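You operate a simulated robot arm through the tools that you are given. There is no shell and no other tool. Be economical: measure what you need, move in short steps, check, and stop when the job is done.

The job below is to be done with a simulated robot arm. You get a single attempt, and the scene is never put back.

TASK
Put the used glass in the RINSE crate and serve a taste of pink juice.
Fine: blue glass on the coaster, filled to its line from the bottle so labelled; bottle back. Set down upright: grey glass, blue glass, what you pick out.

It is judged by the outcome, as a careful person would: the job done as asked, and still so three seconds after it is handed in. It fails if anything else is knocked over, pushed out of place, dropped, spilled or broken.

THE ROBOT
A 6-joint arm with a two-finger parallel gripper, fixed in place. Base frame: the origin is at the foot of the arm, x ahead of it, y to its left, z up; the work surface is at about z = 0.385. Readings come in m, degrees, newtons and seconds.
With the tool pointing down near the work surface it reaches from about 0.1 to 0.48 m from the base axis. Its first joint turns from -66.0 to 66.0 degrees. Payload 2.45 kg.
The TCP is the grasp point between the finger pads, 0.024 m short of the fingertips. In the tool frame z runs along the fingers and y along their closing line. The gripper opens to 0.068 m. The fingers are 0.017 m wide and 0.01 m thick; the gripper's body (0.04 by 0.07 m) begins 0.041 m behind the TCP.
Orientation is that of the tool frame in the base frame, as [roll, pitch, yaw] about the fixed x, y, z axes, in that order (R = Rz(yaw) Ry(pitch) Rx(roll)). With the fingers straight down and closing along the base's y, the tool's x points along the base's -x, its y along +y and its z along -z.

THE INTERFACE
- The arm moves only by the tool send_rows. Its argument "targets" is a list of rows, each a list of 3 entries, a list of its own where there are three numbers: the shift along the base's x, y, z in m, then the turn, a rotation vector about the base's x, y, z in degrees, then the finger opening in m, from 0 to 0.068. In form: [[[x, y, z], [rx, ry, rz], grip], ...]. A call has 1 to 20 rows; each row is the pose to reach, as a shift and turn from the pose commanded when the call began. A row lasts 0.2 s, in which the tool goes at most 0.05 m and 8.6 degrees; a call with a longer step from one row to the next is refused whole, and so is a gripper value outside its range. Where a pose cannot be reached the arm comes as near as it can. A force on the tool above 40 N (or 10 N above the force at the start of the call, whichever is more), or a blocked arm, ends the call early, and 0.2 s more pass. Each finger travels about 0.108 m/s and halts on what it meets, pressing with about 20 N; the grip force reading is that of the motor and also rises with nothing between the fingers. The clock runs only during rows and for 0.2 s after the last one: add rows that repeat a pose to give the fingers time. It gives the time, the measured TCP pose, the force on the tool (base axes), the opening and the grip force at its end, in the units of the frame above (readings bear some noise), with the torque about the TCP (base axes, N m) and any sound that the robot's microphone picked up.
- Cameras (640 x 400 px; columns grow to the right, rows downward): "scene" is fixed at [0.172, 0.4242, 1.4568]; the picture's right is [-0.67, -0.75, 0.00], its down [-0.48, 0.43, -0.77] and it looks along [0.57, -0.51, -0.64] (base axes); focal length 253 px, centre (320, 200). "wrist" rides on the gripper at [0.084, 0.011, -0.075] in the tool frame; the picture's right is [-0.13, 0.99, 0.00], its down [-0.60, -0.08, -0.79] and it looks along [-0.79, -0.10, 0.61] (tool axes); focal length 251 px, centre (320, 200). There is no depth. A picture from a camera that has moved, and an enlarged one, comes with that camera's place and axes in the base frame and with its lens.
- get_image(camera): a new picture of that camera. No time passes.
- zoom(camera, box): a new picture of the part [left, top, right, bottom] of that camera's present view, enlarged. No time passes.
- close_job(): hands the job in; it is judged then, once.

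Go step by step. Nothing tells you positions but the pictures and the camera data: compare them with the known pose of the tool, close in by small moves and look again before you grip or let go. The budget is 120 turns and 64 pictures, counting those below and the enlarged ones. Unless the task says otherwise, let go and move clear before handing in, and close with one line.

The tools are called after "Emit:" as a command line: name --argument value ..., lists and objects as JSON in quotes. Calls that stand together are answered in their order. send_rows: Moves the arm, as the interface text tells. Its arguments: {"type":"object","properties":{"targets":{"type":"array","items":{"type":"array"}}},"required":["targets"]} The other tools are called the same way: get_image (camera) takes a picture; zoom (camera, box) takes an enlarged picture of a part of a camera's view; close_job () hands the job in.

At the start:

```text
time_s: 0.0
tool_pos: [0.4881, -0.1207, 1.2172]
orientation: [180.0, 0.1, 179.9]
ft_force: [0.0, -0.9, 0.6]
wrist_torque: [0.0, 0.01, 0.01]
gripper_width: 0.0683
grip_force: 0.0
```

scene: 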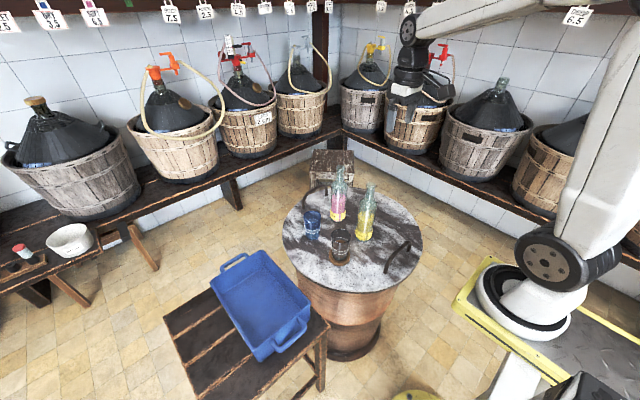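
wrist: 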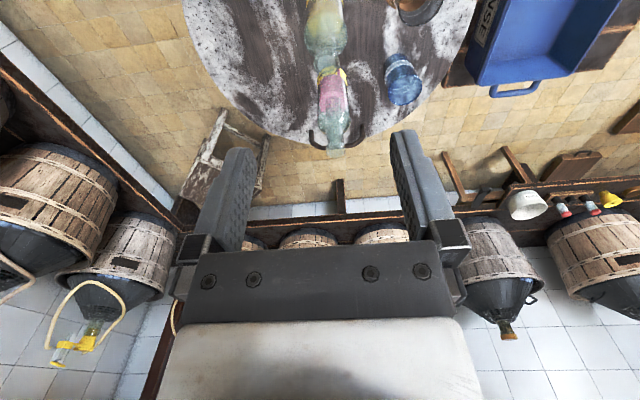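

I see a round table with two bottles (pink, yellow), a blue glass and a grey/brown glass, with a blue crate beside it. I'll zoom in for details first.

Emit:
zoom --camera "scene" --box '[270, 150, 430, 290]'

Emit:
zoom --camera "wrist" --box '[180, 0, 640, 170]'

Emit:
zoom --camera "scene" --box '[160, 230, 340, 390]'

```text
2.86 times, centred on (350, 220) of scene
camera zoom: at [0.172, 0.4242, 1.4568], right [-0.67, -0.75, 0.0], down [-0.48, 0.43, -0.77], along [0.57, -0.51, -0.64], focal length 722 px, centre (234, 143)
```

zoom: 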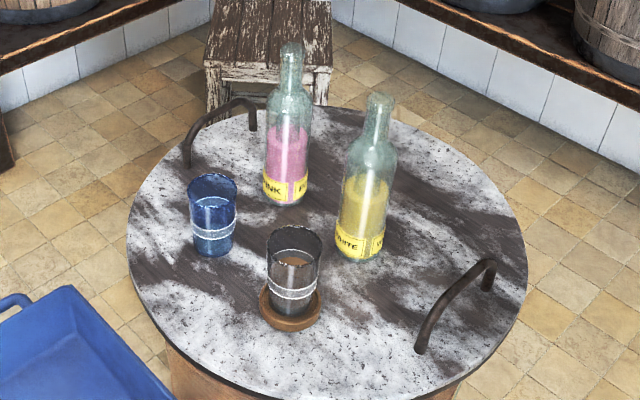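

```text
1.39 times, centred on (410, 85) of wrist
camera zoom: at [0.4045, -0.1102, 1.2917], right [0.13, 0.99, 0.0], down [0.6, -0.08, 0.79], along [0.79, -0.1, -0.61], focal length 350 px, centre (195, 360)
```

zoom: 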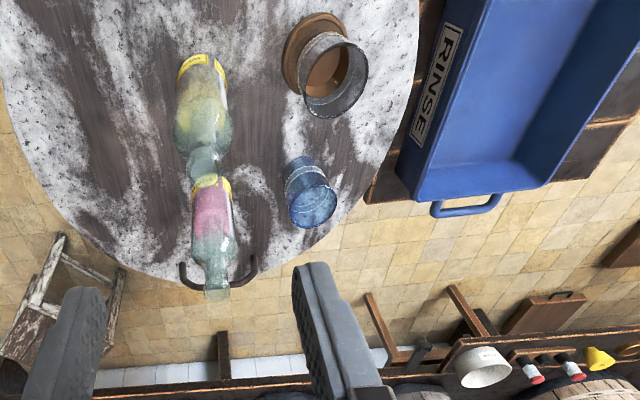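

```text
2.50 times, centred on (250, 310) of scene
camera zoom: at [0.172, 0.4242, 1.4568], right [-0.67, -0.75, 0.0], down [-0.48, 0.43, -0.77], along [0.57, -0.51, -0.64], focal length 631 px, centre (495, -75)
```

zoom: 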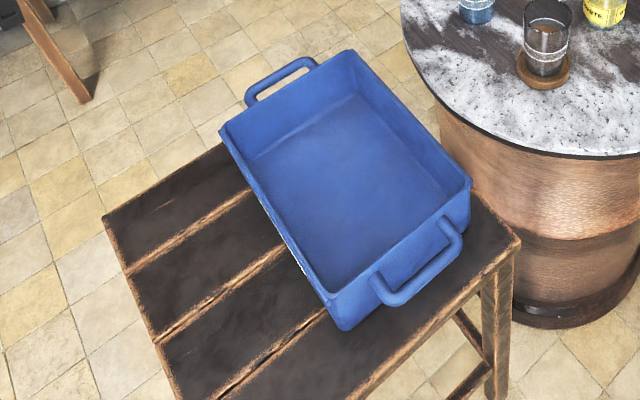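

The cameras' triangulated heights disagree with the stated surface height, so I'll check the arm's visible position against the camera data first.

Emit:
zoom --camera "scene" --box '[340, 0, 640, 188]'

Emit:
zoom --camera "scene" --box '[400, 200, 640, 400]'

```text
2.13 times, centred on (490, 94) of scene
camera zoom: at [0.172, 0.4242, 1.4568], right [-0.67, -0.75, 0.0], down [-0.48, 0.43, -0.77], along [0.57, -0.51, -0.64], focal length 537 px, centre (-42, 426)
```

zoom: 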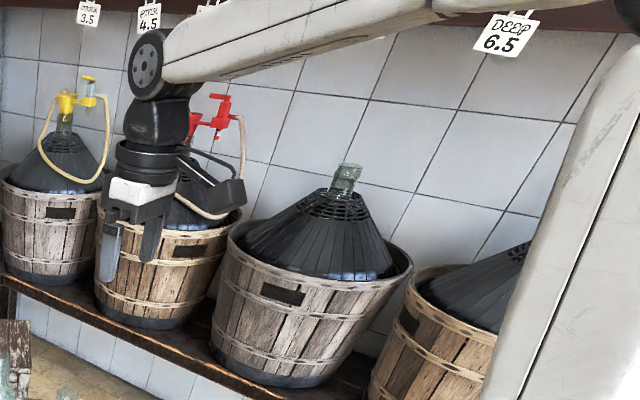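

```text
2.00 times, centred on (520, 300) of scene
camera zoom: at [0.172, 0.4242, 1.4568], right [-0.67, -0.75, 0.0], down [-0.48, 0.43, -0.77], along [0.57, -0.51, -0.64], focal length 505 px, centre (-80, 0)
```

zoom: 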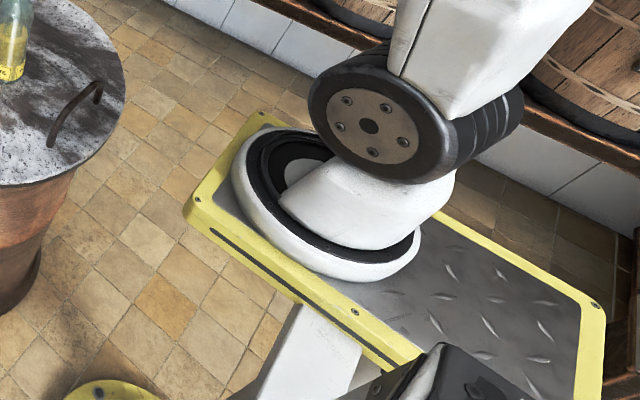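

The TCP's pixel matches, but depth is uncertain; I'll make a test move back and slightly down and re-measure with both cameras.

Emit:
send_rows --targets '[[[-0.04, 0.02, 0], [0, 0, 0], 0.068], [[-0.08, 0.04, 0], [0, 0, 0], 0.068], [[-0.12, 0.06, 0], [0, 0, 0], 0.068], [[-0.16, 0.08, 0], [0, 0, 0], 0.068], [[-0.2, 0.1, 0], [0, 0, 0], 0.068], [[-0.2, 0.1, 0], [0, 0, 0], 0.068]]'

Emit:
get_image --camera "wrist"

Emit:
get_image --camera "scene"

```text
time_s: 1.4
tool_pos: [0.3673, -0.0371, 1.193]
orientation: [180.0, 0.0, 180.0]
ft_force: [0.2, 0.4, 0.1]
wrist_torque: [0.0, 0.0, -0.04]
gripper_width: 0.0678
grip_force: 0.1
out of reach, approached as far as the arm can: row 4, 5, 6
```

```text
56 pictures are left
camera wrist: at [0.2839, -0.0258, 1.2678], right [0.13, 0.99, 0.0], down [0.6, -0.08, 0.79], along [0.79, -0.1, -0.61], focal length 251 px, centre (320, 200)
```

wrist: 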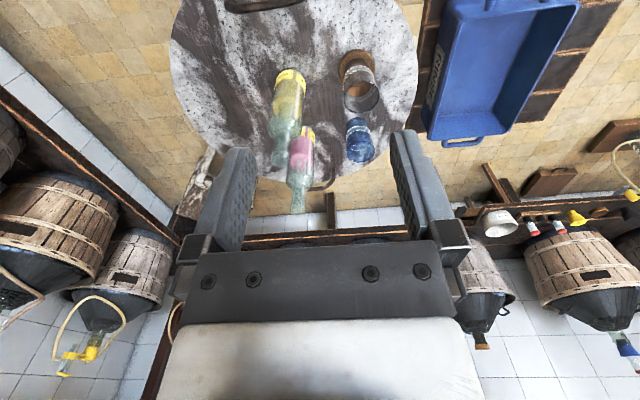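

```text
55 pictures are left
```

scene: 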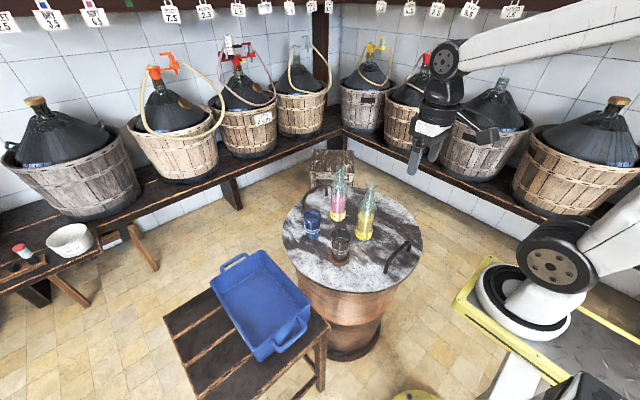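

The tool position and both cameras agree with each other, and they put the tabletop at about z≈0.74 rather than 0.385. I'll step down carefully for a closer look.

Emit:
send_rows --targets '[[[0.02, 0, -0.04], [0, 0, 0], 0.068], [[0.03, 0, -0.08], [0, 0, 0], 0.068], [[0.03, 0, -0.12], [0, 0, 0], 0.068], [[0.03, 0, -0.12], [0, 0, 0], 0.068]]'

Emit:
get_image --camera "wrist"

Emit:
get_image --camera "scene"

```text
time_s: 2.4
tool_pos: [0.4005, -0.0365, 1.0767]
orientation: [-180.0, -0.1, 180.0]
ft_force: [0.2, 1.1, 0.0]
wrist_torque: [0.03, -0.01, 0.03]
gripper_width: 0.0683
grip_force: 0.0
```

```text
54 pictures are left
camera wrist: at [0.317, -0.026, 1.1501], right [0.13, 0.99, 0.0], down [0.6, -0.08, 0.79], along [0.79, -0.1, -0.61], focal length 251 px, centre (320, 200)
```

wrist: 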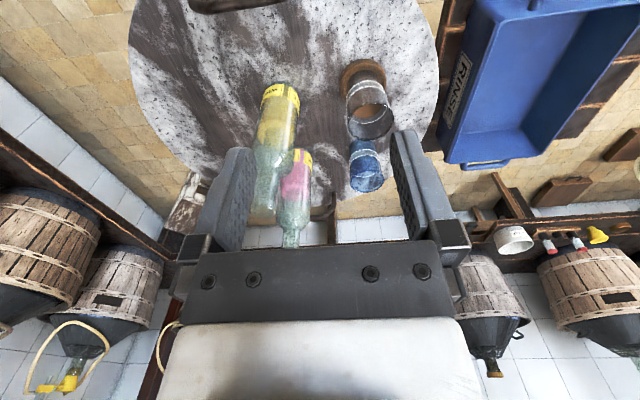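

```text
53 pictures are left
```

scene: 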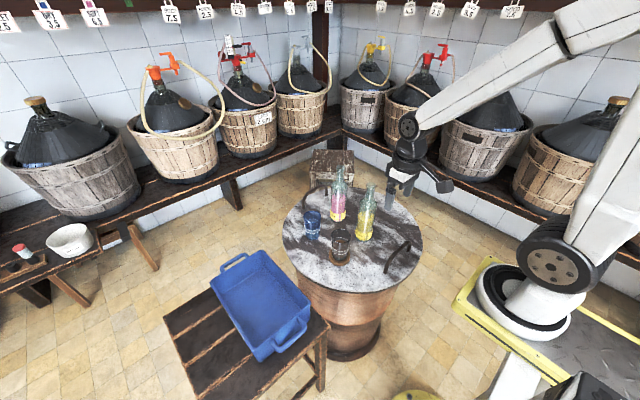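

Table height still comes out at about 0.73, with the coaster near (0.53, 0.02). I'll zoom in on the items from here for accurate positions.

Emit:
zoom --camera "wrist" --box '[230, 40, 430, 250]'

Emit:
zoom --camera "scene" --box '[290, 160, 418, 270]'

```text
1.90 times, centred on (330, 145) of wrist
camera zoom: at [0.317, -0.026, 1.1501], right [0.13, 0.99, 0.0], down [0.6, -0.08, 0.79], along [0.79, -0.1, -0.61], focal length 479 px, centre (301, 305)
```

zoom: 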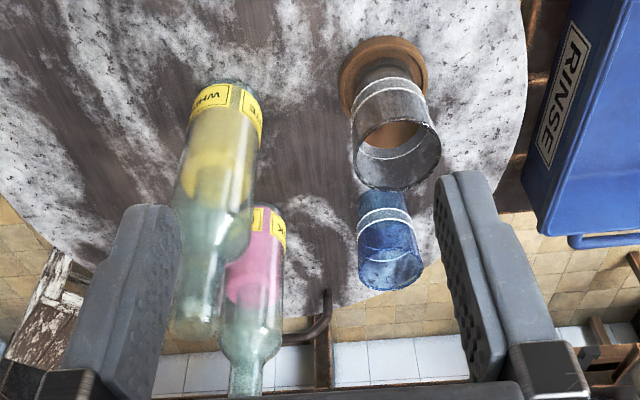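

```text
3.64 times, centred on (354, 215) of scene
camera zoom: at [0.172, 0.4242, 1.4568], right [-0.67, -0.75, 0.0], down [-0.48, 0.43, -0.77], along [0.57, -0.51, -0.64], focal length 918 px, centre (196, 146)
```

zoom: 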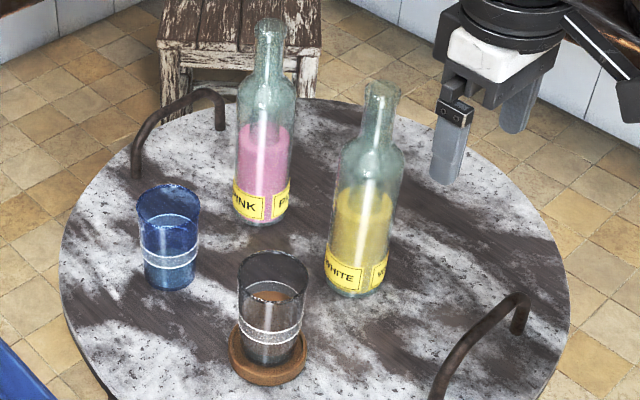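

Layout estimate (x, y): grey glass on coaster (0.533, 0.012), blue (0.68, 0.013), WHITE bottle (0.543, -0.136), PINK bottle (0.683, -0.13), crate x 0.47–0.735, y 0.195–0.38. I plan to pinch the grey glass by its +y wall, so I'll move above it and test the reach.

Emit:
send_rows --targets '[[[0.0, 0.04, 0], [0, 0, 0], 0.068], [[0.03, 0.0785, 0], [0, 0, 0], 0.068], [[0.07, 0.0785, 0], [0, 0, 0], 0.068], [[0.1, 0.0785, -0.02], [0, 0, 0], 0.068], [[0.1325, 0.0785, -0.05], [0, 0, 0], 0.068], [[0.1325, 0.0785, -0.077], [0, 0, 0], 0.068], [[0.1325, 0.0785, -0.077], [0, 0, 0], 0.068]]'

Emit:
get_image --camera "wrist"

Emit:
zoom --camera "scene" --box '[260, 130, 420, 290]'

```text
time_s: 4.0
tool_pos: [0.5339, 0.0413, 0.9994]
orientation: [-180.0, 0.0, -180.0]
ft_force: [0.1, -0.2, 0.2]
wrist_torque: [-0.03, 0.01, 0.0]
gripper_width: 0.0681
grip_force: 0.0
```

```text
50 pictures are left
camera wrist: at [0.4496, 0.0522, 1.0739], right [0.13, 0.99, 0.0], down [0.6, -0.08, 0.79], along [0.79, -0.1, -0.61], focal length 251 px, centre (320, 200)
```

wrist: 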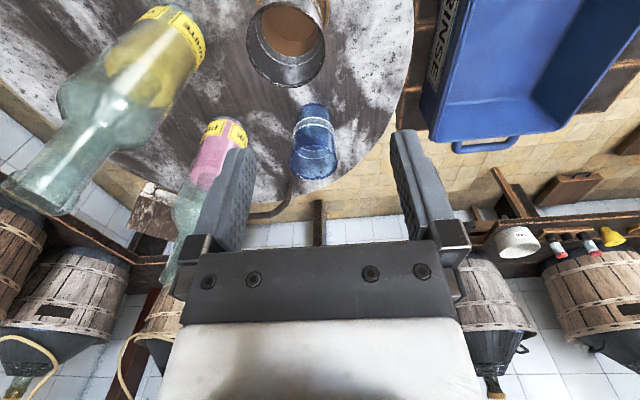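

```text
2.50 times, centred on (340, 210) of scene
camera zoom: at [0.172, 0.4242, 1.4568], right [-0.67, -0.75, 0.0], down [-0.48, 0.43, -0.77], along [0.57, -0.51, -0.64], focal length 631 px, centre (270, 175)
```

zoom: 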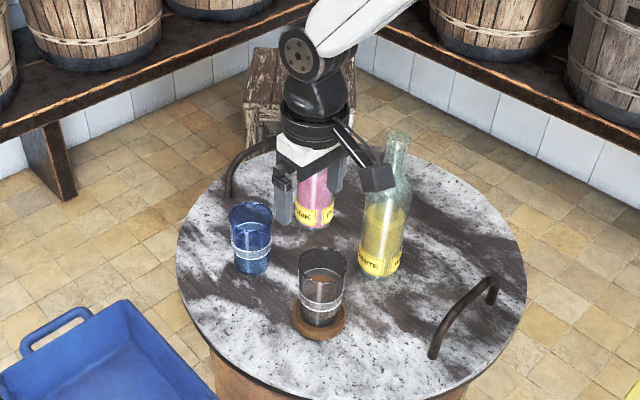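

Reach is fine here, and the rim is centred near (0.528, 0.015). I'll lower so the wall sits between the fingers with the tips just about rim level, then look.

Emit:
send_rows --targets '[[[-0.003, 0.003, -0.04], [0, 0, 0], 0.068], [[-0.003, 0.003, -0.08], [0, 0, 0], 0.068], [[-0.003, 0.003, -0.115], [0, 0, 0], 0.068], [[-0.003, 0.003, -0.115], [0, 0, 0], 0.068]]'

Emit:
get_image --camera "wrist"

Emit:
zoom --camera "scene" --box '[290, 180, 400, 270]'

```text
time_s: 5.0
tool_pos: [0.5289, 0.0462, 0.8828]
orientation: [-180.0, 0.0, 180.0]
ft_force: [-0.6, 0.3, -0.2]
wrist_torque: [-0.01, -0.02, -0.03]
gripper_width: 0.068
grip_force: 0.0
```

```text
48 pictures are left
camera wrist: at [0.446, 0.0563, 0.9571], right [0.13, 0.99, 0.0], down [0.6, -0.08, 0.79], along [0.79, -0.1, -0.61], focal length 251 px, centre (320, 200)
```

wrist: 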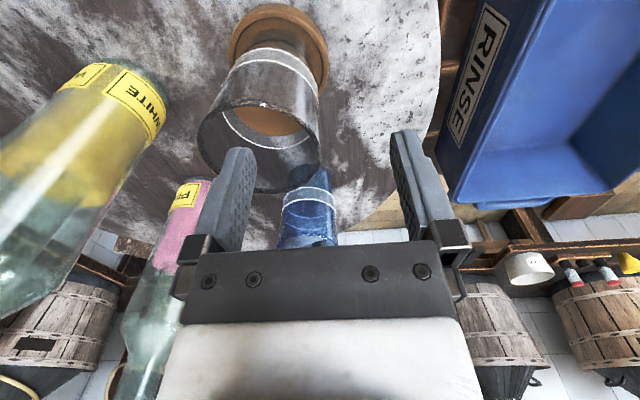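

```text
4.44 times, centred on (345, 225) of scene
camera zoom: at [0.172, 0.4242, 1.4568], right [-0.67, -0.75, 0.0], down [-0.48, 0.43, -0.77], along [0.57, -0.51, -0.64], focal length 1122 px, centre (209, 89)
```

zoom: 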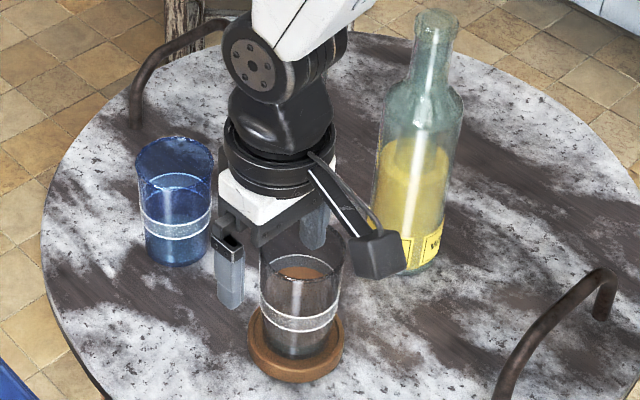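

The inner finger is over the glass mouth and the outer finger is clear of the wall, with the tips about at rim height. I'll lower 3 cm and close on the wall.

Emit:
send_rows --targets '[[[0, 0, -0.015], [0, 0, 0], 0.068], [[0, 0, -0.03], [0, 0, 0], 0.068], [[0, 0, -0.03], [0, 0, 0], 0.068], [[0, 0, -0.03], [0, 0, 0], 0.05], [[0, 0, -0.03], [0, 0, 0], 0.03], [[0, 0, -0.03], [0, 0, 0], 0.015], [[0, 0, -0.03], [0, 0, 0], 0.0], [[0, 0, -0.03], [0, 0, 0], 0.0], [[0, 0, -0.03], [0, 0, 0], 0.0]]'

Emit:
zoom --camera "scene" --box '[290, 180, 400, 270]'

```text
time_s: 7.0
tool_pos: [0.5294, 0.0459, 0.8538]
orientation: [-180.0, 0.1, 179.9]
ft_force: [-0.7, -2.5, 8.5]
wrist_torque: [-0.69, 0.06, -0.02]
gripper_width: 0.0066
grip_force: 20.1
```

```text
4.44 times, centred on (345, 225) of scene
camera zoom: at [0.1719, 0.4242, 1.4568], right [-0.67, -0.75, 0.0], down [-0.48, 0.43, -0.77], along [0.57, -0.51, -0.64], focal length 1122 px, centre (209, 89)
```

zoom: 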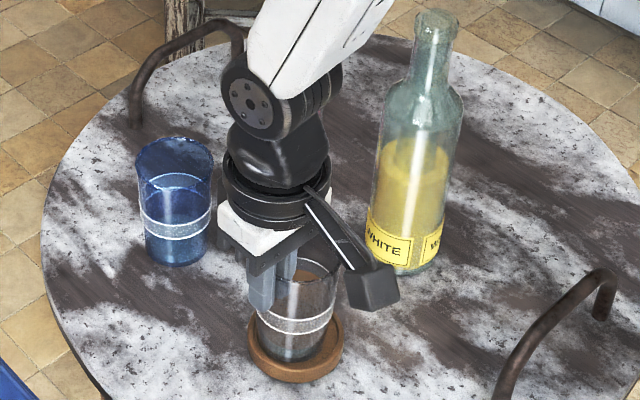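

The wall is gripped (6.6 mm between the pads). I'll lift straight up a little and check.

Emit:
send_rows --targets '[[[0, 0, 0.01], [0, 0, 0], 0.0], [[0, 0, 0.025], [0, 0, 0], 0.0], [[0, 0, 0.05], [0, 0, 0], 0.0], [[0, 0, 0.05], [0, 0, 0], 0.0]]'

Emit:
zoom --camera "scene" --box '[290, 160, 400, 250]'

Emit:
get_image --camera "wrist"

```text
time_s: 8.0
tool_pos: [0.5284, 0.0451, 0.9025]
orientation: [-179.9, -0.1, -180.0]
ft_force: [0.4, -0.6, -1.1]
wrist_torque: [0.07, 0.02, 0.01]
gripper_width: 0.006
grip_force: 20.1
```

```text
4.44 times, centred on (345, 205) of scene
camera zoom: at [0.172, 0.4242, 1.4567], right [-0.67, -0.75, 0.0], down [-0.48, 0.43, -0.77], along [0.57, -0.51, -0.64], focal length 1122 px, centre (209, 178)
```

zoom: 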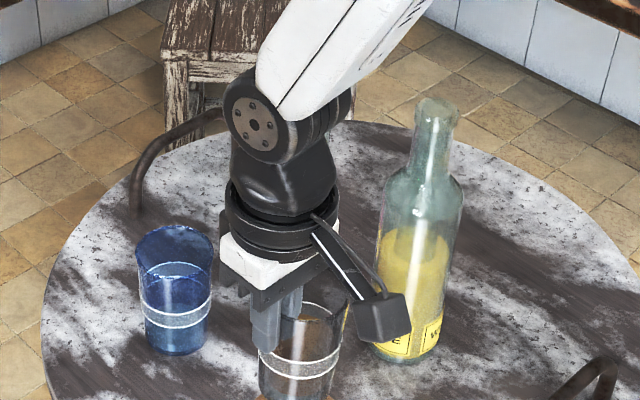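

```text
44 pictures are left
camera wrist: at [0.4464, 0.0549, 0.9776], right [0.13, 0.99, 0.0], down [0.6, -0.08, 0.79], along [0.79, -0.1, -0.61], focal length 251 px, centre (320, 200)
```

wrist: 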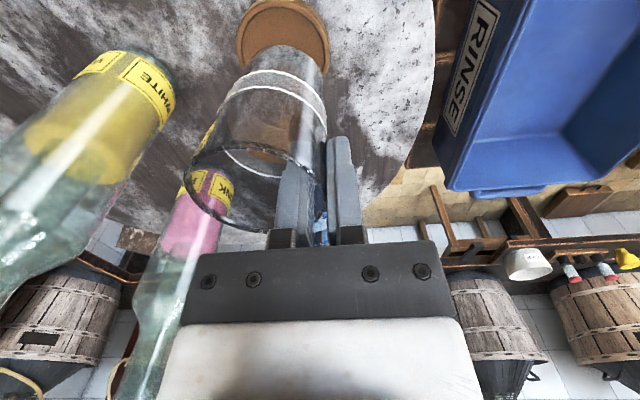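

The glass is lifted and the coaster stayed put. I'll carry the glass over the crate.

Emit:
send_rows --targets '[[[0, 0, 0.03], [0, 0, 0], 0.0], [[0.0, 0.03, 0.03], [0, 0, 0], 0.0], [[0.0, 0.065, 0.03], [0, 0, 0], 0.0], [[0.005, 0.1, 0.03], [0, 0, 0], 0.0], [[0.01, 0.135, 0.03], [0, 0, 0], 0.0], [[0.015, 0.17, 0.03], [0, 0, 0], 0.0], [[0.02, 0.205, 0.03], [0, 0, 0], 0.0], [[0.02, 0.235, 0.03], [0, 0, 0], 0.0], [[0.02, 0.26, 0.03], [0, 0, 0], 0.0], [[0.02, 0.26, 0.03], [0, 0, 0], 0.0]]'

Emit:
zoom --camera "scene" --box '[180, 190, 380, 370]'

Emit:
get_image --camera "wrist"

```text
time_s: 10.2
tool_pos: [0.5498, 0.305, 0.9326]
orientation: [180.0, 0.0, 179.9]
ft_force: [-0.4, 0.4, -1.2]
wrist_torque: [0.04, -0.01, 0.01]
gripper_width: 0.0062
grip_force: 19.8
```

```text
2.22 times, centred on (280, 280) of scene
camera zoom: at [0.172, 0.4243, 1.4567], right [-0.67, -0.75, 0.0], down [-0.48, 0.43, -0.77], along [0.57, -0.51, -0.64], focal length 561 px, centre (409, 22)
```

zoom: 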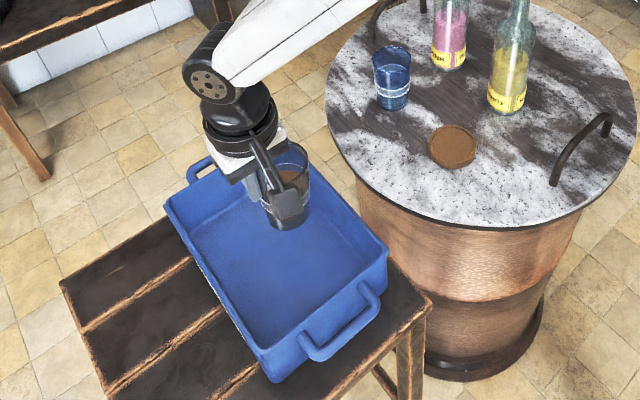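

```text
42 pictures are left
camera wrist: at [0.467, 0.3159, 1.0069], right [0.13, 0.99, 0.0], down [0.6, -0.08, 0.79], along [0.79, -0.1, -0.61], focal length 251 px, centre (320, 200)
```

wrist: 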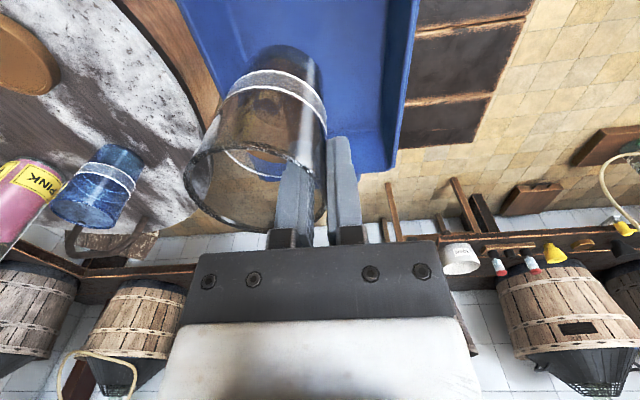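

The glass is well inside the crate's outline. I'll lower to just above the estimated crate floor.

Emit:
send_rows --targets '[[[0, 0.008, -0.03], [0, 0, 0], 0.0], [[0, 0.008, -0.06], [0, 0, 0], 0.0], [[0, 0.008, -0.09], [0, 0, 0], 0.0], [[0, 0.008, -0.12], [0, 0, 0], 0.0], [[0, 0.008, -0.135], [0, 0, 0], 0.0], [[0, 0.008, -0.135], [0, 0, 0], 0.0]]'

Emit:
zoom --camera "scene" --box '[200, 230, 320, 360]'

```text
time_s: 11.6
tool_pos: [0.5515, 0.3129, 0.7983]
orientation: [-180.0, 0.0, -180.0]
ft_force: [-0.1, -0.2, -2.3]
wrist_torque: [0.06, -0.03, -0.03]
gripper_width: 0.0062
grip_force: 20.0
```

```text
3.08 times, centred on (260, 295) of scene
camera zoom: at [0.1721, 0.4242, 1.4567], right [-0.67, -0.75, 0.0], down [-0.48, 0.43, -0.77], along [0.57, -0.51, -0.64], focal length 777 px, centre (505, -92)
```

zoom: 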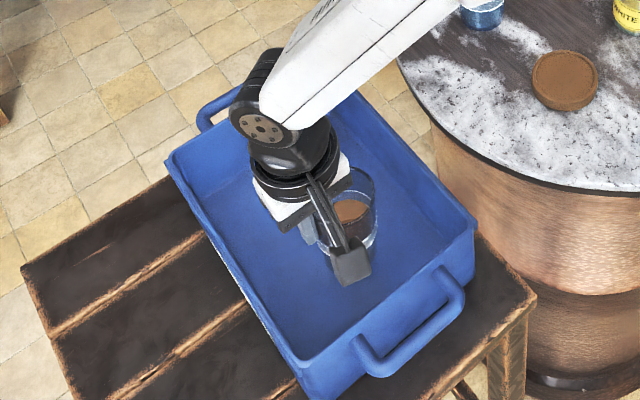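

The grey glass holds some brown dregs, so it has to stay upright. I'll creep down to contact.

Emit:
send_rows --targets '[[[0, 0, -0.004], [0, 0, 0], 0.0], [[0, 0, -0.008], [0, 0, 0], 0.0], [[0, 0, -0.012], [0, 0, 0], 0.0], [[0, 0, -0.012], [0, 0, 0], 0.0]]'

```text
time_s: 12.6
tool_pos: [0.5491, 0.3116, 0.7873]
orientation: [180.0, -0.1, 179.9]
ft_force: [-0.2, 0.3, -1.4]
wrist_torque: [-0.01, -0.02, 0.03]
gripper_width: 0.0062
grip_force: 19.6
```

No contact yet, so I'll keep creeping down.

Emit:
send_rows --targets '[[[0, 0, -0.003], [0, 0, 0], 0.0], [[0, 0, -0.006], [0, 0, 0], 0.0], [[0, 0, -0.006], [0, 0, 0], 0.0]]'

```text
time_s: 13.4
tool_pos: [0.5506, 0.312, 0.7805]
orientation: [-180.0, 0.0, 180.0]
ft_force: [0.2, -0.4, -1.4]
wrist_torque: [0.03, 0.02, 0.01]
gripper_width: 0.0061
grip_force: 20.5
```

Emit:
send_rows --targets '[[[0, 0, -0.003], [0, 0, 0], 0.0], [[0, 0, -0.006], [0, 0, 0], 0.0], [[0, 0, -0.006], [0, 0, 0], 0.0]]'

Emit:
zoom --camera "wrist" --box '[150, 0, 470, 200]'

```text
time_s: 14.2
tool_pos: [0.5511, 0.3126, 0.7756]
orientation: [180.0, 0.0, -180.0]
ft_force: [0.6, -0.6, -1.4]
wrist_torque: [0.07, 0.01, 0.0]
gripper_width: 0.0062
grip_force: 19.4
```

```text
2.00 times, centred on (310, 100) of wrist
camera zoom: at [0.4667, 0.3237, 0.8493], right [0.13, 0.99, 0.0], down [0.6, -0.08, 0.79], along [0.79, -0.1, -0.61], focal length 503 px, centre (340, 400)
```

zoom: 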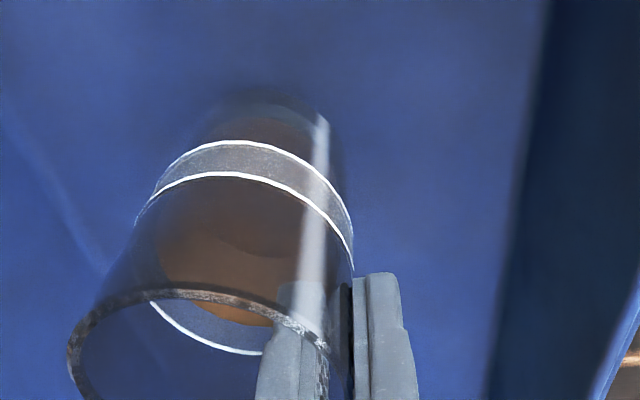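

Still no contact but the base looks close to the floor, so I'll continue in small steps.

Emit:
send_rows --targets '[[[0, 0, -0.002], [0, 0, 0], 0.0], [[0, 0, -0.004], [0, 0, 0], 0.0], [[0, 0, -0.006], [0, 0, 0], 0.0], [[0, 0, -0.006], [0, 0, 0], 0.0]]'

```text
time_s: 15.2
tool_pos: [0.5506, 0.313, 0.7693]
orientation: [179.9, 0.0, 180.0]
ft_force: [-0.4, -0.5, -0.8]
wrist_torque: [0.03, -0.04, 0.03]
gripper_width: 0.0064
grip_force: 19.8
```

Emit:
send_rows --targets '[[[0, 0, -0.002], [0, 0, 0], 0.0], [[0, 0, -0.004], [0, 0, 0], 0.0], [[0, 0, -0.006], [0, 0, 0], 0.0], [[0, 0, -0.006], [0, 0, 0], 0.0]]'

```text
time_s: 16.2
tool_pos: [0.5511, 0.3122, 0.7625]
orientation: [180.0, 0.0, 179.9]
ft_force: [-0.2, -0.8, -2.1]
wrist_torque: [0.06, -0.02, 0.01]
gripper_width: 0.006
grip_force: 20.1
```

Emit:
send_rows --targets '[[[0, 0, -0.002], [0, 0, 0], 0.0], [[0, 0, -0.004], [0, 0, 0], 0.0], [[0, 0, -0.006], [0, 0, 0], 0.0], [[0, 0, -0.006], [0, 0, 0], 0.0]]'

Emit:
zoom --camera "wrist" --box '[150, 0, 470, 200]'

Emit:
zoom --camera "scene" --box '[220, 250, 300, 330]'

```text
time_s: 17.2
tool_pos: [0.5505, 0.3126, 0.7584]
orientation: [180.0, 0.1, -180.0]
ft_force: [-1.7, -1.1, 5.1]
wrist_torque: [-0.28, 0.09, -0.05]
gripper_width: 0.0061
grip_force: 20.0
```

```text
2.00 times, centred on (310, 100) of wrist
camera zoom: at [0.4669, 0.3236, 0.8316], right [0.13, 0.99, 0.0], down [0.6, -0.08, 0.79], along [0.79, -0.1, -0.61], focal length 503 px, centre (340, 400)
```

zoom: 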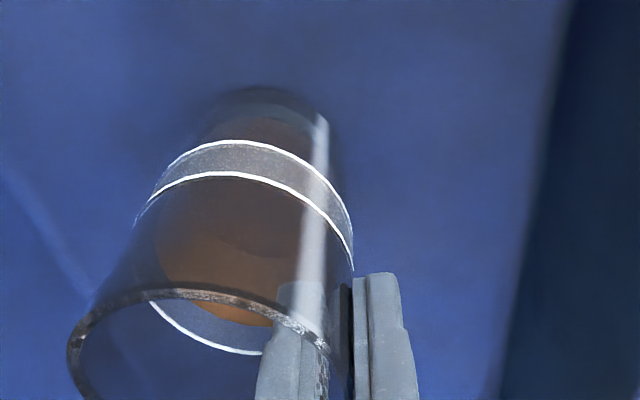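

```text
5.00 times, centred on (260, 290) of scene
camera zoom: at [0.1719, 0.4242, 1.4568], right [-0.67, -0.75, 0.0], down [-0.48, 0.43, -0.77], along [0.57, -0.51, -0.64], focal length 1263 px, centre (620, -250)
```

zoom: 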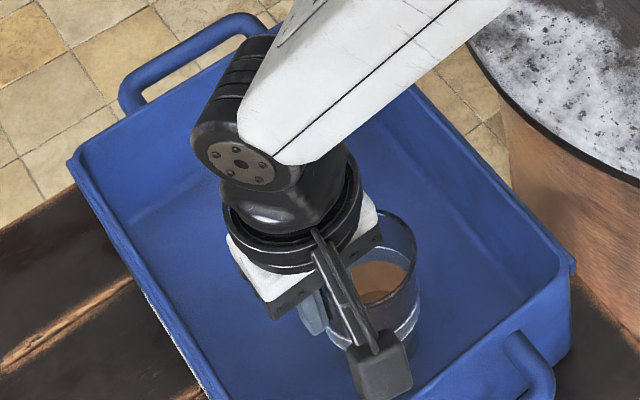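

Contact: the force flipped to +5 N, so the glass is on the crate floor. I'll open partly and lift straight out.

Emit:
send_rows --targets '[[[0, 0, 0.001], [0, 0, 0], 0.012], [[0, 0, 0.001], [0, 0, 0], 0.03], [[0, 0, 0.001], [0, 0, 0], 0.036], [[0, 0, 0.001], [0, 0, 0], 0.036], [[0, 0, 0.02], [0, 0, 0], 0.036], [[0, 0, 0.05], [0, 0, 0], 0.036], [[0, 0, 0.1], [0, 0, 0], 0.036], [[0, 0, 0.15], [0, 0, 0], 0.05], [[0, 0, 0.2], [0, 0, 0], 0.068]]'

Emit:
get_image --camera "wrist"

```text
time_s: 19.2
tool_pos: [0.5499, 0.3122, 0.956]
orientation: [-180.0, 0.0, -179.9]
ft_force: [0.5, 0.1, 0.2]
wrist_torque: [-0.03, -0.01, 0.0]
gripper_width: 0.0681
grip_force: 0.1
```

```text
37 pictures are left
camera wrist: at [0.466, 0.3231, 1.0302], right [0.13, 0.99, 0.0], down [0.6, -0.08, 0.79], along [0.79, -0.1, -0.61], focal length 251 px, centre (320, 200)
```

wrist: 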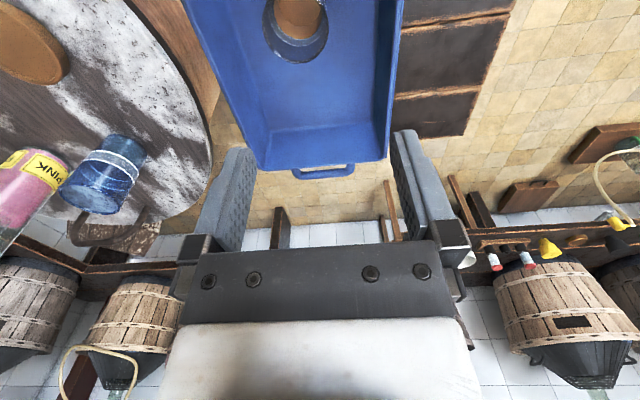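

The grey glass stands upright in the crate. Next I'll move above the blue glass's +y wall.

Emit:
send_rows --targets '[[[0.02, -0.04, 0], [0, 0, 0], 0.068], [[0.04, -0.08, 0], [0, 0, 0], 0.068], [[0.06, -0.12, 0], [0, 0, 0], 0.068], [[0.08, -0.16, 0], [0, 0, 0], 0.068], [[0.1, -0.2, 0], [0, 0, 0], 0.068], [[0.115, -0.235, 0], [0, 0, 0], 0.068], [[0.13, -0.267, 0], [0, 0, 0], 0.068], [[0.13, -0.267, 0], [0, 0, 0], 0.068]]'

Emit:
get_image --camera "wrist"

```text
time_s: 21.0
tool_pos: [0.6825, 0.047, 0.9577]
orientation: [-179.9, 0.1, 180.0]
ft_force: [0.3, 0.2, 0.2]
wrist_torque: [0.01, 0.02, 0.01]
gripper_width: 0.0682
grip_force: 0.1
```

```text
36 pictures are left
camera wrist: at [0.5981, 0.0575, 1.0327], right [0.13, 0.99, 0.0], down [0.6, -0.08, 0.79], along [0.79, -0.1, -0.61], focal length 251 px, centre (320, 200)
```

wrist: 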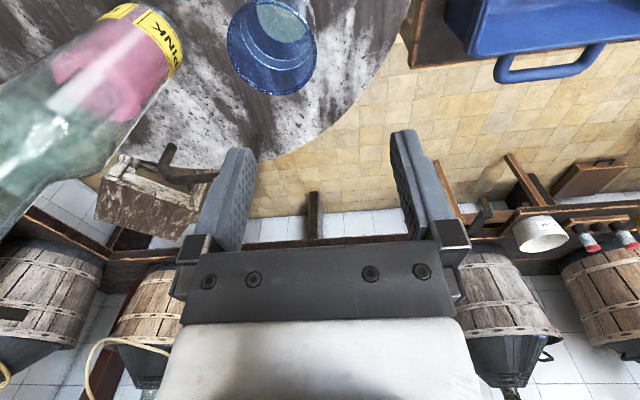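

The blue rim is centred near (0.669, 0.015). I'll lower to just above it and check.

Emit:
send_rows --targets '[[[-0.006, 0, -0.03], [0, 0, 0], 0.068], [[-0.012, 0, -0.06], [0, 0, 0], 0.068], [[-0.012, 0, -0.085], [0, 0, 0], 0.068], [[-0.012, 0, -0.085], [0, 0, 0], 0.068]]'

Emit:
get_image --camera "wrist"

Emit:
zoom --camera "scene" --box '[280, 170, 390, 260]'

```text
time_s: 22.0
tool_pos: [0.6683, 0.0456, 0.873]
orientation: [179.9, 0.0, -180.0]
ft_force: [0.6, 0.1, 0.3]
wrist_torque: [-0.01, 0.01, 0.03]
gripper_width: 0.0681
grip_force: 0.1
```

```text
35 pictures are left
camera wrist: at [0.5846, 0.0572, 0.9473], right [0.13, 0.99, 0.0], down [0.6, -0.08, 0.79], along [0.79, -0.1, -0.61], focal length 251 px, centre (320, 200)
```

wrist: 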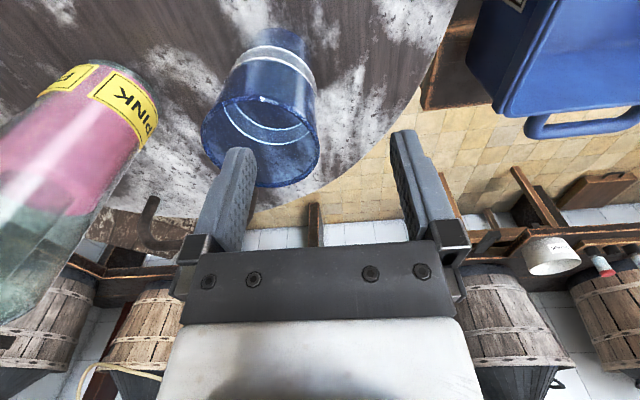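

```text
4.44 times, centred on (335, 215) of scene
camera zoom: at [0.172, 0.4242, 1.4568], right [-0.67, -0.75, 0.0], down [-0.48, 0.43, -0.77], along [0.57, -0.51, -0.64], focal length 1122 px, centre (253, 133)
```

zoom: 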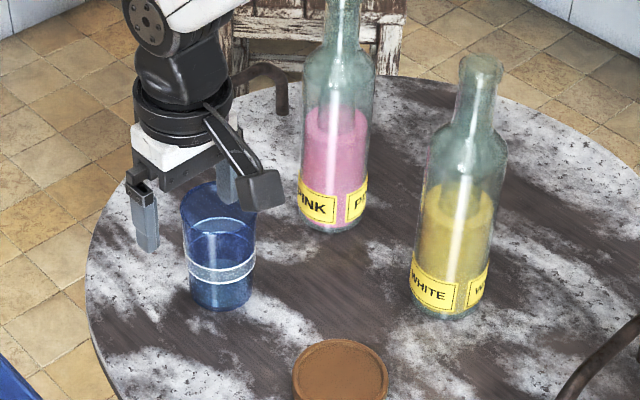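

The wall sits between the fingers as with the grey glass, so I'll lower and close.

Emit:
send_rows --targets '[[[0, 0, -0.018], [0, 0, 0], 0.068], [[0, 0, -0.036], [0, 0, 0], 0.068], [[0, 0, -0.036], [0, 0, 0], 0.05], [[0, 0, -0.036], [0, 0, 0], 0.03], [[0, 0, -0.036], [0, 0, 0], 0.015], [[0, 0, -0.036], [0, 0, 0], 0.0], [[0, 0, -0.036], [0, 0, 0], 0.0], [[0, 0, -0.036], [0, 0, 0], 0.0]]'

```text
time_s: 23.8
tool_pos: [0.669, 0.0463, 0.8373]
orientation: [180.0, 0.1, 180.0]
ft_force: [0.0, -3.8, 8.5]
wrist_torque: [-0.83, 0.09, 0.01]
gripper_width: 0.0062
grip_force: 20.2
```

Gripped. I'll lift, carry the glass toward the coaster and hover short of it for a look.

Emit:
send_rows --targets '[[[0, 0, 0.012], [0, 0, 0], 0.0], [[0, 0, 0.035], [0, 0, 0], 0.0], [[0, 0, 0.07], [0, 0, 0], 0.0], [[-0.03, 0, 0.07], [0, 0, 0], 0.0], [[-0.07, 0, 0.07], [0, 0, 0], 0.0], [[-0.11, 0, 0.07], [0, 0, 0], 0.0], [[-0.14, 0, 0.07], [0, 0, 0], 0.0], [[-0.14, 0, 0.07], [0, 0, 0], 0.0]]'

Emit:
get_image --camera "wrist"

Emit:
zoom --camera "scene" --box '[290, 180, 400, 270]'

```text
time_s: 25.6
tool_pos: [0.5273, 0.0438, 0.9074]
orientation: [180.0, 0.0, 180.0]
ft_force: [0.3, -0.3, -1.8]
wrist_torque: [0.04, -0.02, 0.04]
gripper_width: 0.0061
grip_force: 19.7
```

```text
33 pictures are left
camera wrist: at [0.4444, 0.0552, 0.9803], right [0.13, 0.99, 0.0], down [0.6, -0.08, 0.79], along [0.79, -0.1, -0.61], focal length 251 px, centre (320, 200)
```

wrist: 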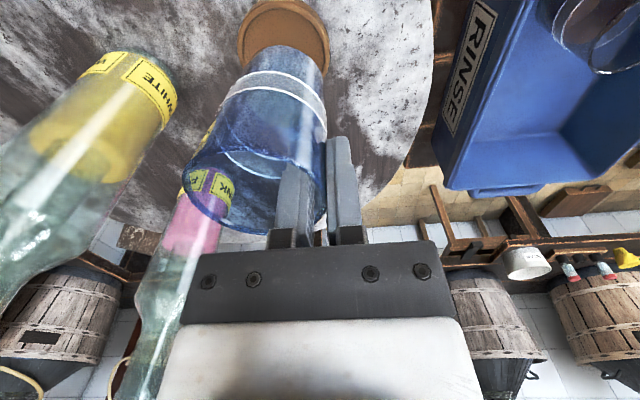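

```text
4.44 times, centred on (345, 225) of scene
camera zoom: at [0.172, 0.4242, 1.4567], right [-0.67, -0.75, 0.0], down [-0.48, 0.43, -0.77], along [0.57, -0.51, -0.64], focal length 1122 px, centre (209, 89)
```

zoom: 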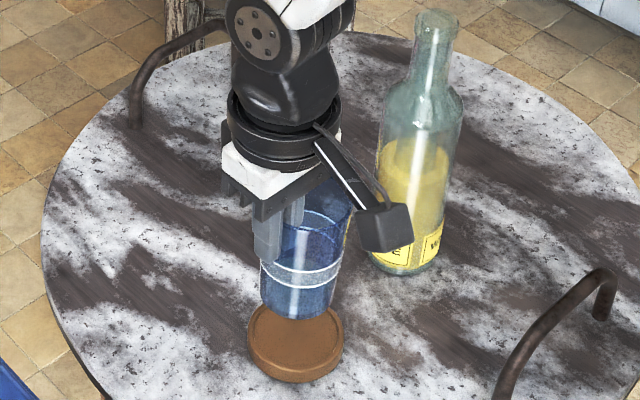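

The view matches the grey glass's position after lifting, so the glass is over the coaster. I'll lower to just above it and then creep.

Emit:
send_rows --targets '[[[0, 0, -0.02], [0, 0, 0], 0.0], [[0, 0, -0.04], [0, 0, 0], 0.0], [[0, 0, -0.047], [0, 0, 0], 0.0], [[0, 0, -0.049], [0, 0, 0], 0.0], [[0, 0, -0.049], [0, 0, 0], 0.0]]'

```text
time_s: 26.8
tool_pos: [0.529, 0.0461, 0.856]
orientation: [-180.0, 0.0, -179.9]
ft_force: [0.1, -0.5, -1.6]
wrist_torque: [0.04, -0.01, -0.01]
gripper_width: 0.0061
grip_force: 20.1
```

Emit:
send_rows --targets '[[[0, 0, -0.002], [0, 0, 0], 0.0], [[0, 0, -0.004], [0, 0, 0], 0.0], [[0, 0, -0.004], [0, 0, 0], 0.0]]'

```text
time_s: 27.6
tool_pos: [0.5279, 0.0457, 0.8544]
orientation: [-180.0, 0.2, 179.9]
ft_force: [-1.4, 1.7, 10.9]
wrist_torque: [-0.43, 0.16, -0.06]
gripper_width: 0.0058
grip_force: 20.0
```

Contact at z≈0.855. I'll release and lift out.

Emit:
send_rows --targets '[[[0, 0, 0.002], [0, 0, 0], 0.012], [[0, 0, 0.002], [0, 0, 0], 0.03], [[0, 0, 0.002], [0, 0, 0], 0.036], [[0, 0, 0.002], [0, 0, 0], 0.036], [[0, 0, 0.02], [0, 0, 0], 0.036], [[0, 0, 0.05], [0, 0, 0], 0.036], [[0, 0, 0.1], [0, 0, 0], 0.05], [[0, 0, 0.14], [0, 0, 0], 0.068]]'

Emit:
get_image --camera "wrist"

Emit:
zoom --camera "scene" --box '[290, 160, 418, 270]'

```text
time_s: 29.4
tool_pos: [0.5277, 0.0495, 0.9927]
orientation: [180.0, -0.1, -179.9]
ft_force: [-0.5, 0.3, 1.0]
wrist_torque: [0.02, 0.03, 0.02]
gripper_width: 0.0682
grip_force: 0.0
```

```text
31 pictures are left
camera wrist: at [0.4446, 0.0592, 1.0667], right [0.13, 0.99, 0.0], down [0.6, -0.08, 0.79], along [0.79, -0.1, -0.61], focal length 251 px, centre (320, 200)
```

wrist: 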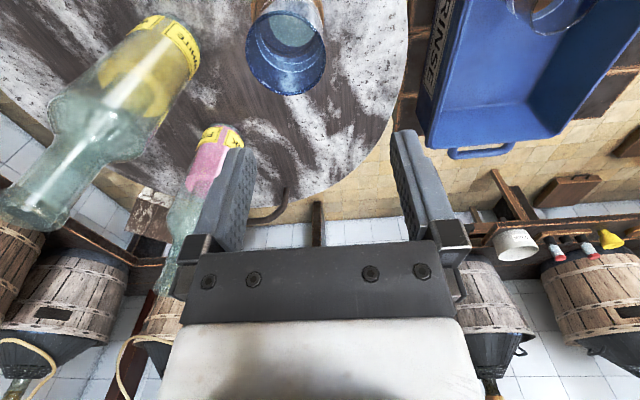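

```text
3.64 times, centred on (354, 215) of scene
camera zoom: at [0.172, 0.4242, 1.4568], right [-0.67, -0.75, 0.0], down [-0.48, 0.43, -0.77], along [0.57, -0.51, -0.64], focal length 918 px, centre (196, 146)
```

zoom: 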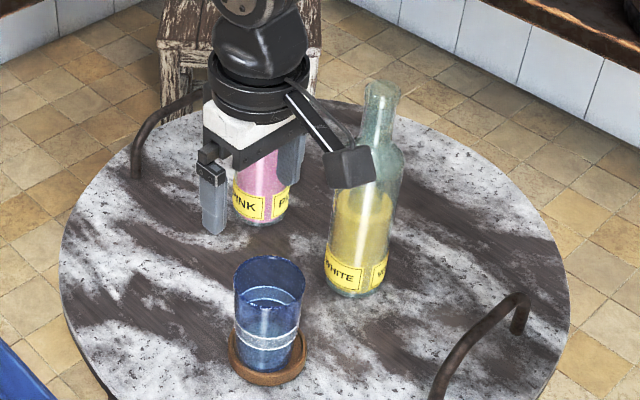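

The blue glass is on the coaster. I'll check inside it for any existing liquid before planning the pour.

Emit:
zoom --camera "wrist" --box '[230, 0, 350, 110]'

```text
3.64 times, centred on (290, 55) of wrist
camera zoom: at [0.4446, 0.0592, 1.0667], right [0.13, 0.99, 0.0], down [0.6, -0.08, 0.79], along [0.79, -0.1, -0.61], focal length 914 px, centre (429, 727)
```

zoom: 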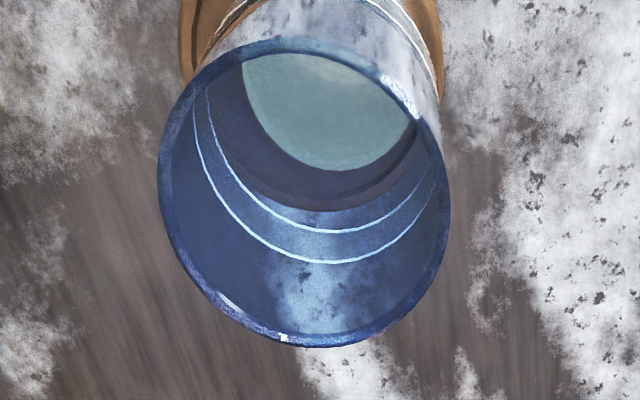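

The blue glass is empty (only its pale base shows) and its line is the white band. Before touching the bottle I'll rehearse the pour orientation empty-handed: tilt 45° forward while moving to the +y side of the glass.

Emit:
send_rows --targets '[[[0, 0.03, 0.01], [0, -7.5, 0], 0.068], [[0, 0.06, 0.02], [0, -15, 0], 0.068], [[0, 0.08, 0.02], [0, -22.5, 0], 0.068], [[0, 0.1, 0.02], [0, -30, 0], 0.068], [[0, 0.1, 0.02], [0, -37.5, 0], 0.068], [[0, 0.1, 0.02], [0, -45, 0], 0.068], [[0, 0.1, 0.02], [0, -45, 0], 0.068]]'

Emit:
send_rows --targets '[[[0, 0, 0], [8, 0, 0], 0.068], [[0, 0, 0], [16, 0, 0], 0.068], [[0, 0, 0], [24, 0, 0], 0.068], [[0, 0, 0], [32, 0, 0], 0.068], [[0, 0, 0], [40, 0, 0], 0.068], [[0, 0, 0], [48, 0, 0], 0.068], [[0, 0, 0], [56, 0, 0], 0.068], [[0, 0, 0], [64, 0, 0], 0.068], [[0, 0, 0], [72, 0, 0], 0.068], [[0, 0, 0], [80, 0, 0], 0.068], [[0, 0, 0], [80, 0, 0], 0.068]]'

Emit:
get_image --camera "scene"

```text
time_s: 31.0
tool_pos: [0.5292, 0.1441, 1.0129]
orientation: [179.8, 45.0, 179.2]
ft_force: [0.1, 0.7, 0.2]
wrist_torque: [0.0, 0.04, -0.02]
gripper_width: 0.0681
grip_force: 0.1
out of reach, approached as far as the arm can: row 4, 5
```

```text
time_s: 33.4
tool_pos: [0.5259, 0.1662, 1.0376]
orientation: [162.3, 38.4, 165.7]
ft_force: [-0.2, 1.0, 0.3]
wrist_torque: [0.01, -0.02, -0.02]
gripper_width: 0.0682
grip_force: 0.1
out of reach, approached as far as the arm can: row 2, 3, 4, 5, 6, 7, 8, 9, 10, 11
```

```text
28 pictures are left
```

scene: 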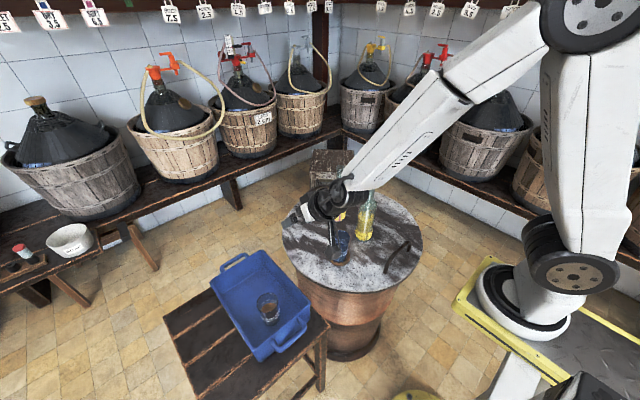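

The arm can't roll like that with a 45°-tilted tool. A nearly horizontal tool needs only its last joint to roll, so I'll check which pose the commands now refer to before testing that.

Emit:
send_rows --targets '[[[0, 0, 0], [0, 0, 0], 0.068]]'

```text
time_s: 33.8
tool_pos: [0.5249, 0.1653, 1.0371]
orientation: [162.3, 38.4, 165.7]
ft_force: [0.3, -0.2, 0.0]
wrist_torque: [0.02, 0.03, 0.02]
gripper_width: 0.068
grip_force: 0.0
```

Commands start from the reached pose. I'll re-level to a 45° tilt heading about 15° left, then pitch toward horizontal to test reach.

Emit:
send_rows --targets '[[[0, 0, 0], [-4.4, -2.2, 5.8], 0.068], [[0, 0, 0], [-8.8, -4.4, 11.6], 0.068], [[0, 0, 0], [-13.2, -6.65, 17.4], 0.068], [[0, 0, 0], [-13.2, -6.65, 17.4], 0.068]]'

Emit:
send_rows --targets '[[[0, 0, -0.01], [2.0, -7.5, 0], 0.068], [[0, 0, -0.02], [4.0, -15, 0], 0.068], [[0, 0, -0.03], [6.0, -22.5, 0], 0.068], [[0, 0, -0.04], [8.0, -30, 0], 0.068], [[0, 0, -0.04], [9.06, -33.8, 0], 0.068], [[0, 0, -0.04], [9.06, -33.8, 0], 0.068]]'

```text
time_s: 34.8
tool_pos: [0.5235, 0.1665, 1.0387]
orientation: [-179.9, 45.0, -164.8]
ft_force: [0.0, 0.0, 0.3]
wrist_torque: [0.01, 0.03, 0.01]
gripper_width: 0.0679
grip_force: 0.1
```

```text
time_s: 36.2
tool_pos: [0.5431, 0.1891, 1.0277]
orientation: [-156.4, 78.1, -142.1]
ft_force: [-0.3, 0.4, -0.4]
wrist_torque: [-0.03, -0.02, -0.01]
gripper_width: 0.0676
grip_force: 0.1
out of reach, approached as far as the arm can: row 2, 3, 4, 5, 6
```

Nearly horizontal (79°) works when the tool is a bit farther out. Now I'll test lowering by 9 cm, then rolling about the tool axis.

Emit:
send_rows --targets '[[[0, 0, -0.03], [0, 0, 0], 0.068], [[0, 0, -0.06], [0, 0, 0], 0.068], [[0, 0, -0.09], [0, 0, 0], 0.068], [[0, 0, -0.09], [0, 0, 0], 0.068]]'

Emit:
send_rows --targets '[[[0, 0, 0], [7.6, 1.9, -1.5], 0.068], [[0, 0, 0], [15.2, 3.8, -3.0], 0.068], [[0, 0, 0], [22.9, 5.6, -4.5], 0.068], [[0, 0, 0], [30.5, 7.5, -6.0], 0.068], [[0, 0, 0], [38.1, 9.4, -7.6], 0.068], [[0, 0, 0], [45.8, 11.3, -9.1], 0.068], [[0, 0, 0], [53.4, 13.2, -10.6], 0.068], [[0, 0, 0], [61, 15, -12.1], 0.068], [[0, 0, 0], [68.7, 16.9, -13.6], 0.068], [[0, 0, 0], [76.3, 18.8, -15.1], 0.068], [[0, 0, 0], [83.9, 20.7, -16.6], 0.068], [[0, 0, 0], [91.5, 22.6, -18.1], 0.068], [[0, 0, 0], [91.5, 22.6, -18.1], 0.068]]'

Emit:
get_image --camera "scene"

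```text
time_s: 37.2
tool_pos: [0.5563, 0.1962, 0.945]
orientation: [-148.5, 77.0, -134.5]
ft_force: [0.1, 0.1, 0.2]
wrist_torque: [0.0, 0.01, 0.0]
gripper_width: 0.0679
grip_force: 0.0
out of reach, approached as far as the arm can: row 1, 2, 3, 4
```

```text
time_s: 40.0
tool_pos: [0.556, 0.1959, 0.9461]
orientation: [-148.7, 77.0, -134.6]
ft_force: [-0.3, -0.4, 0.1]
wrist_torque: [0.03, 0.01, -0.03]
gripper_width: 0.068
grip_force: 0.1
out of reach, approached as far as the arm can: row 1, 2, 3, 4, 5, 6, 7, 8, 9, 10, 11, 12, 13
```

```text
27 pictures are left
```

scene: 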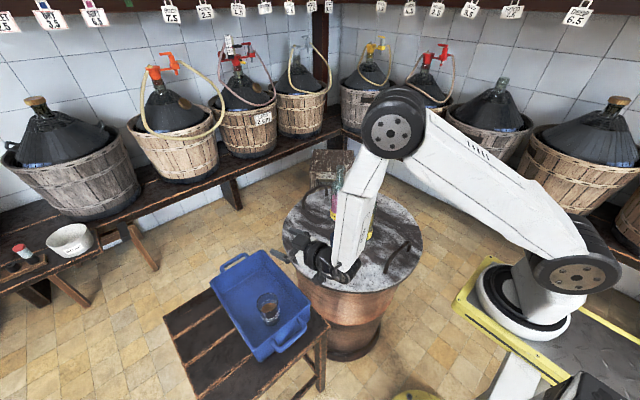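

The roll in that direction is blocked, apparently by a joint limit. I'll test the opposite roll in the same place.

Emit:
send_rows --targets '[[[0, 0, 0], [-7.6, -1.9, 1.5], 0.068], [[0, 0, 0], [-15.2, -3.8, 3.0], 0.068], [[0, 0, 0], [-22.9, -5.6, 4.5], 0.068], [[0, 0, 0], [-30.5, -7.5, 6.0], 0.068], [[0, 0, 0], [-38.1, -9.4, 7.6], 0.068], [[0, 0, 0], [-45.8, -11.3, 9.1], 0.068], [[0, 0, 0], [-53.4, -13.2, 10.6], 0.068], [[0, 0, 0], [-61, -15, 12.1], 0.068], [[0, 0, 0], [-68.7, -16.9, 13.6], 0.068], [[0, 0, 0], [-76.3, -18.8, 15.1], 0.068], [[0, 0, 0], [-83.9, -20.7, 16.6], 0.068], [[0, 0, 0], [-91.5, -22.6, 18.1], 0.068], [[0, 0, 0], [-91.5, -22.6, 18.1], 0.068]]'

```text
time_s: 42.8
tool_pos: [0.5562, 0.1956, 0.946]
orientation: [-100.6, -12.8, -74.2]
ft_force: [-0.8, 0.0, -0.2]
wrist_torque: [-0.02, -0.04, -0.04]
gripper_width: 0.0681
grip_force: 0.0
```

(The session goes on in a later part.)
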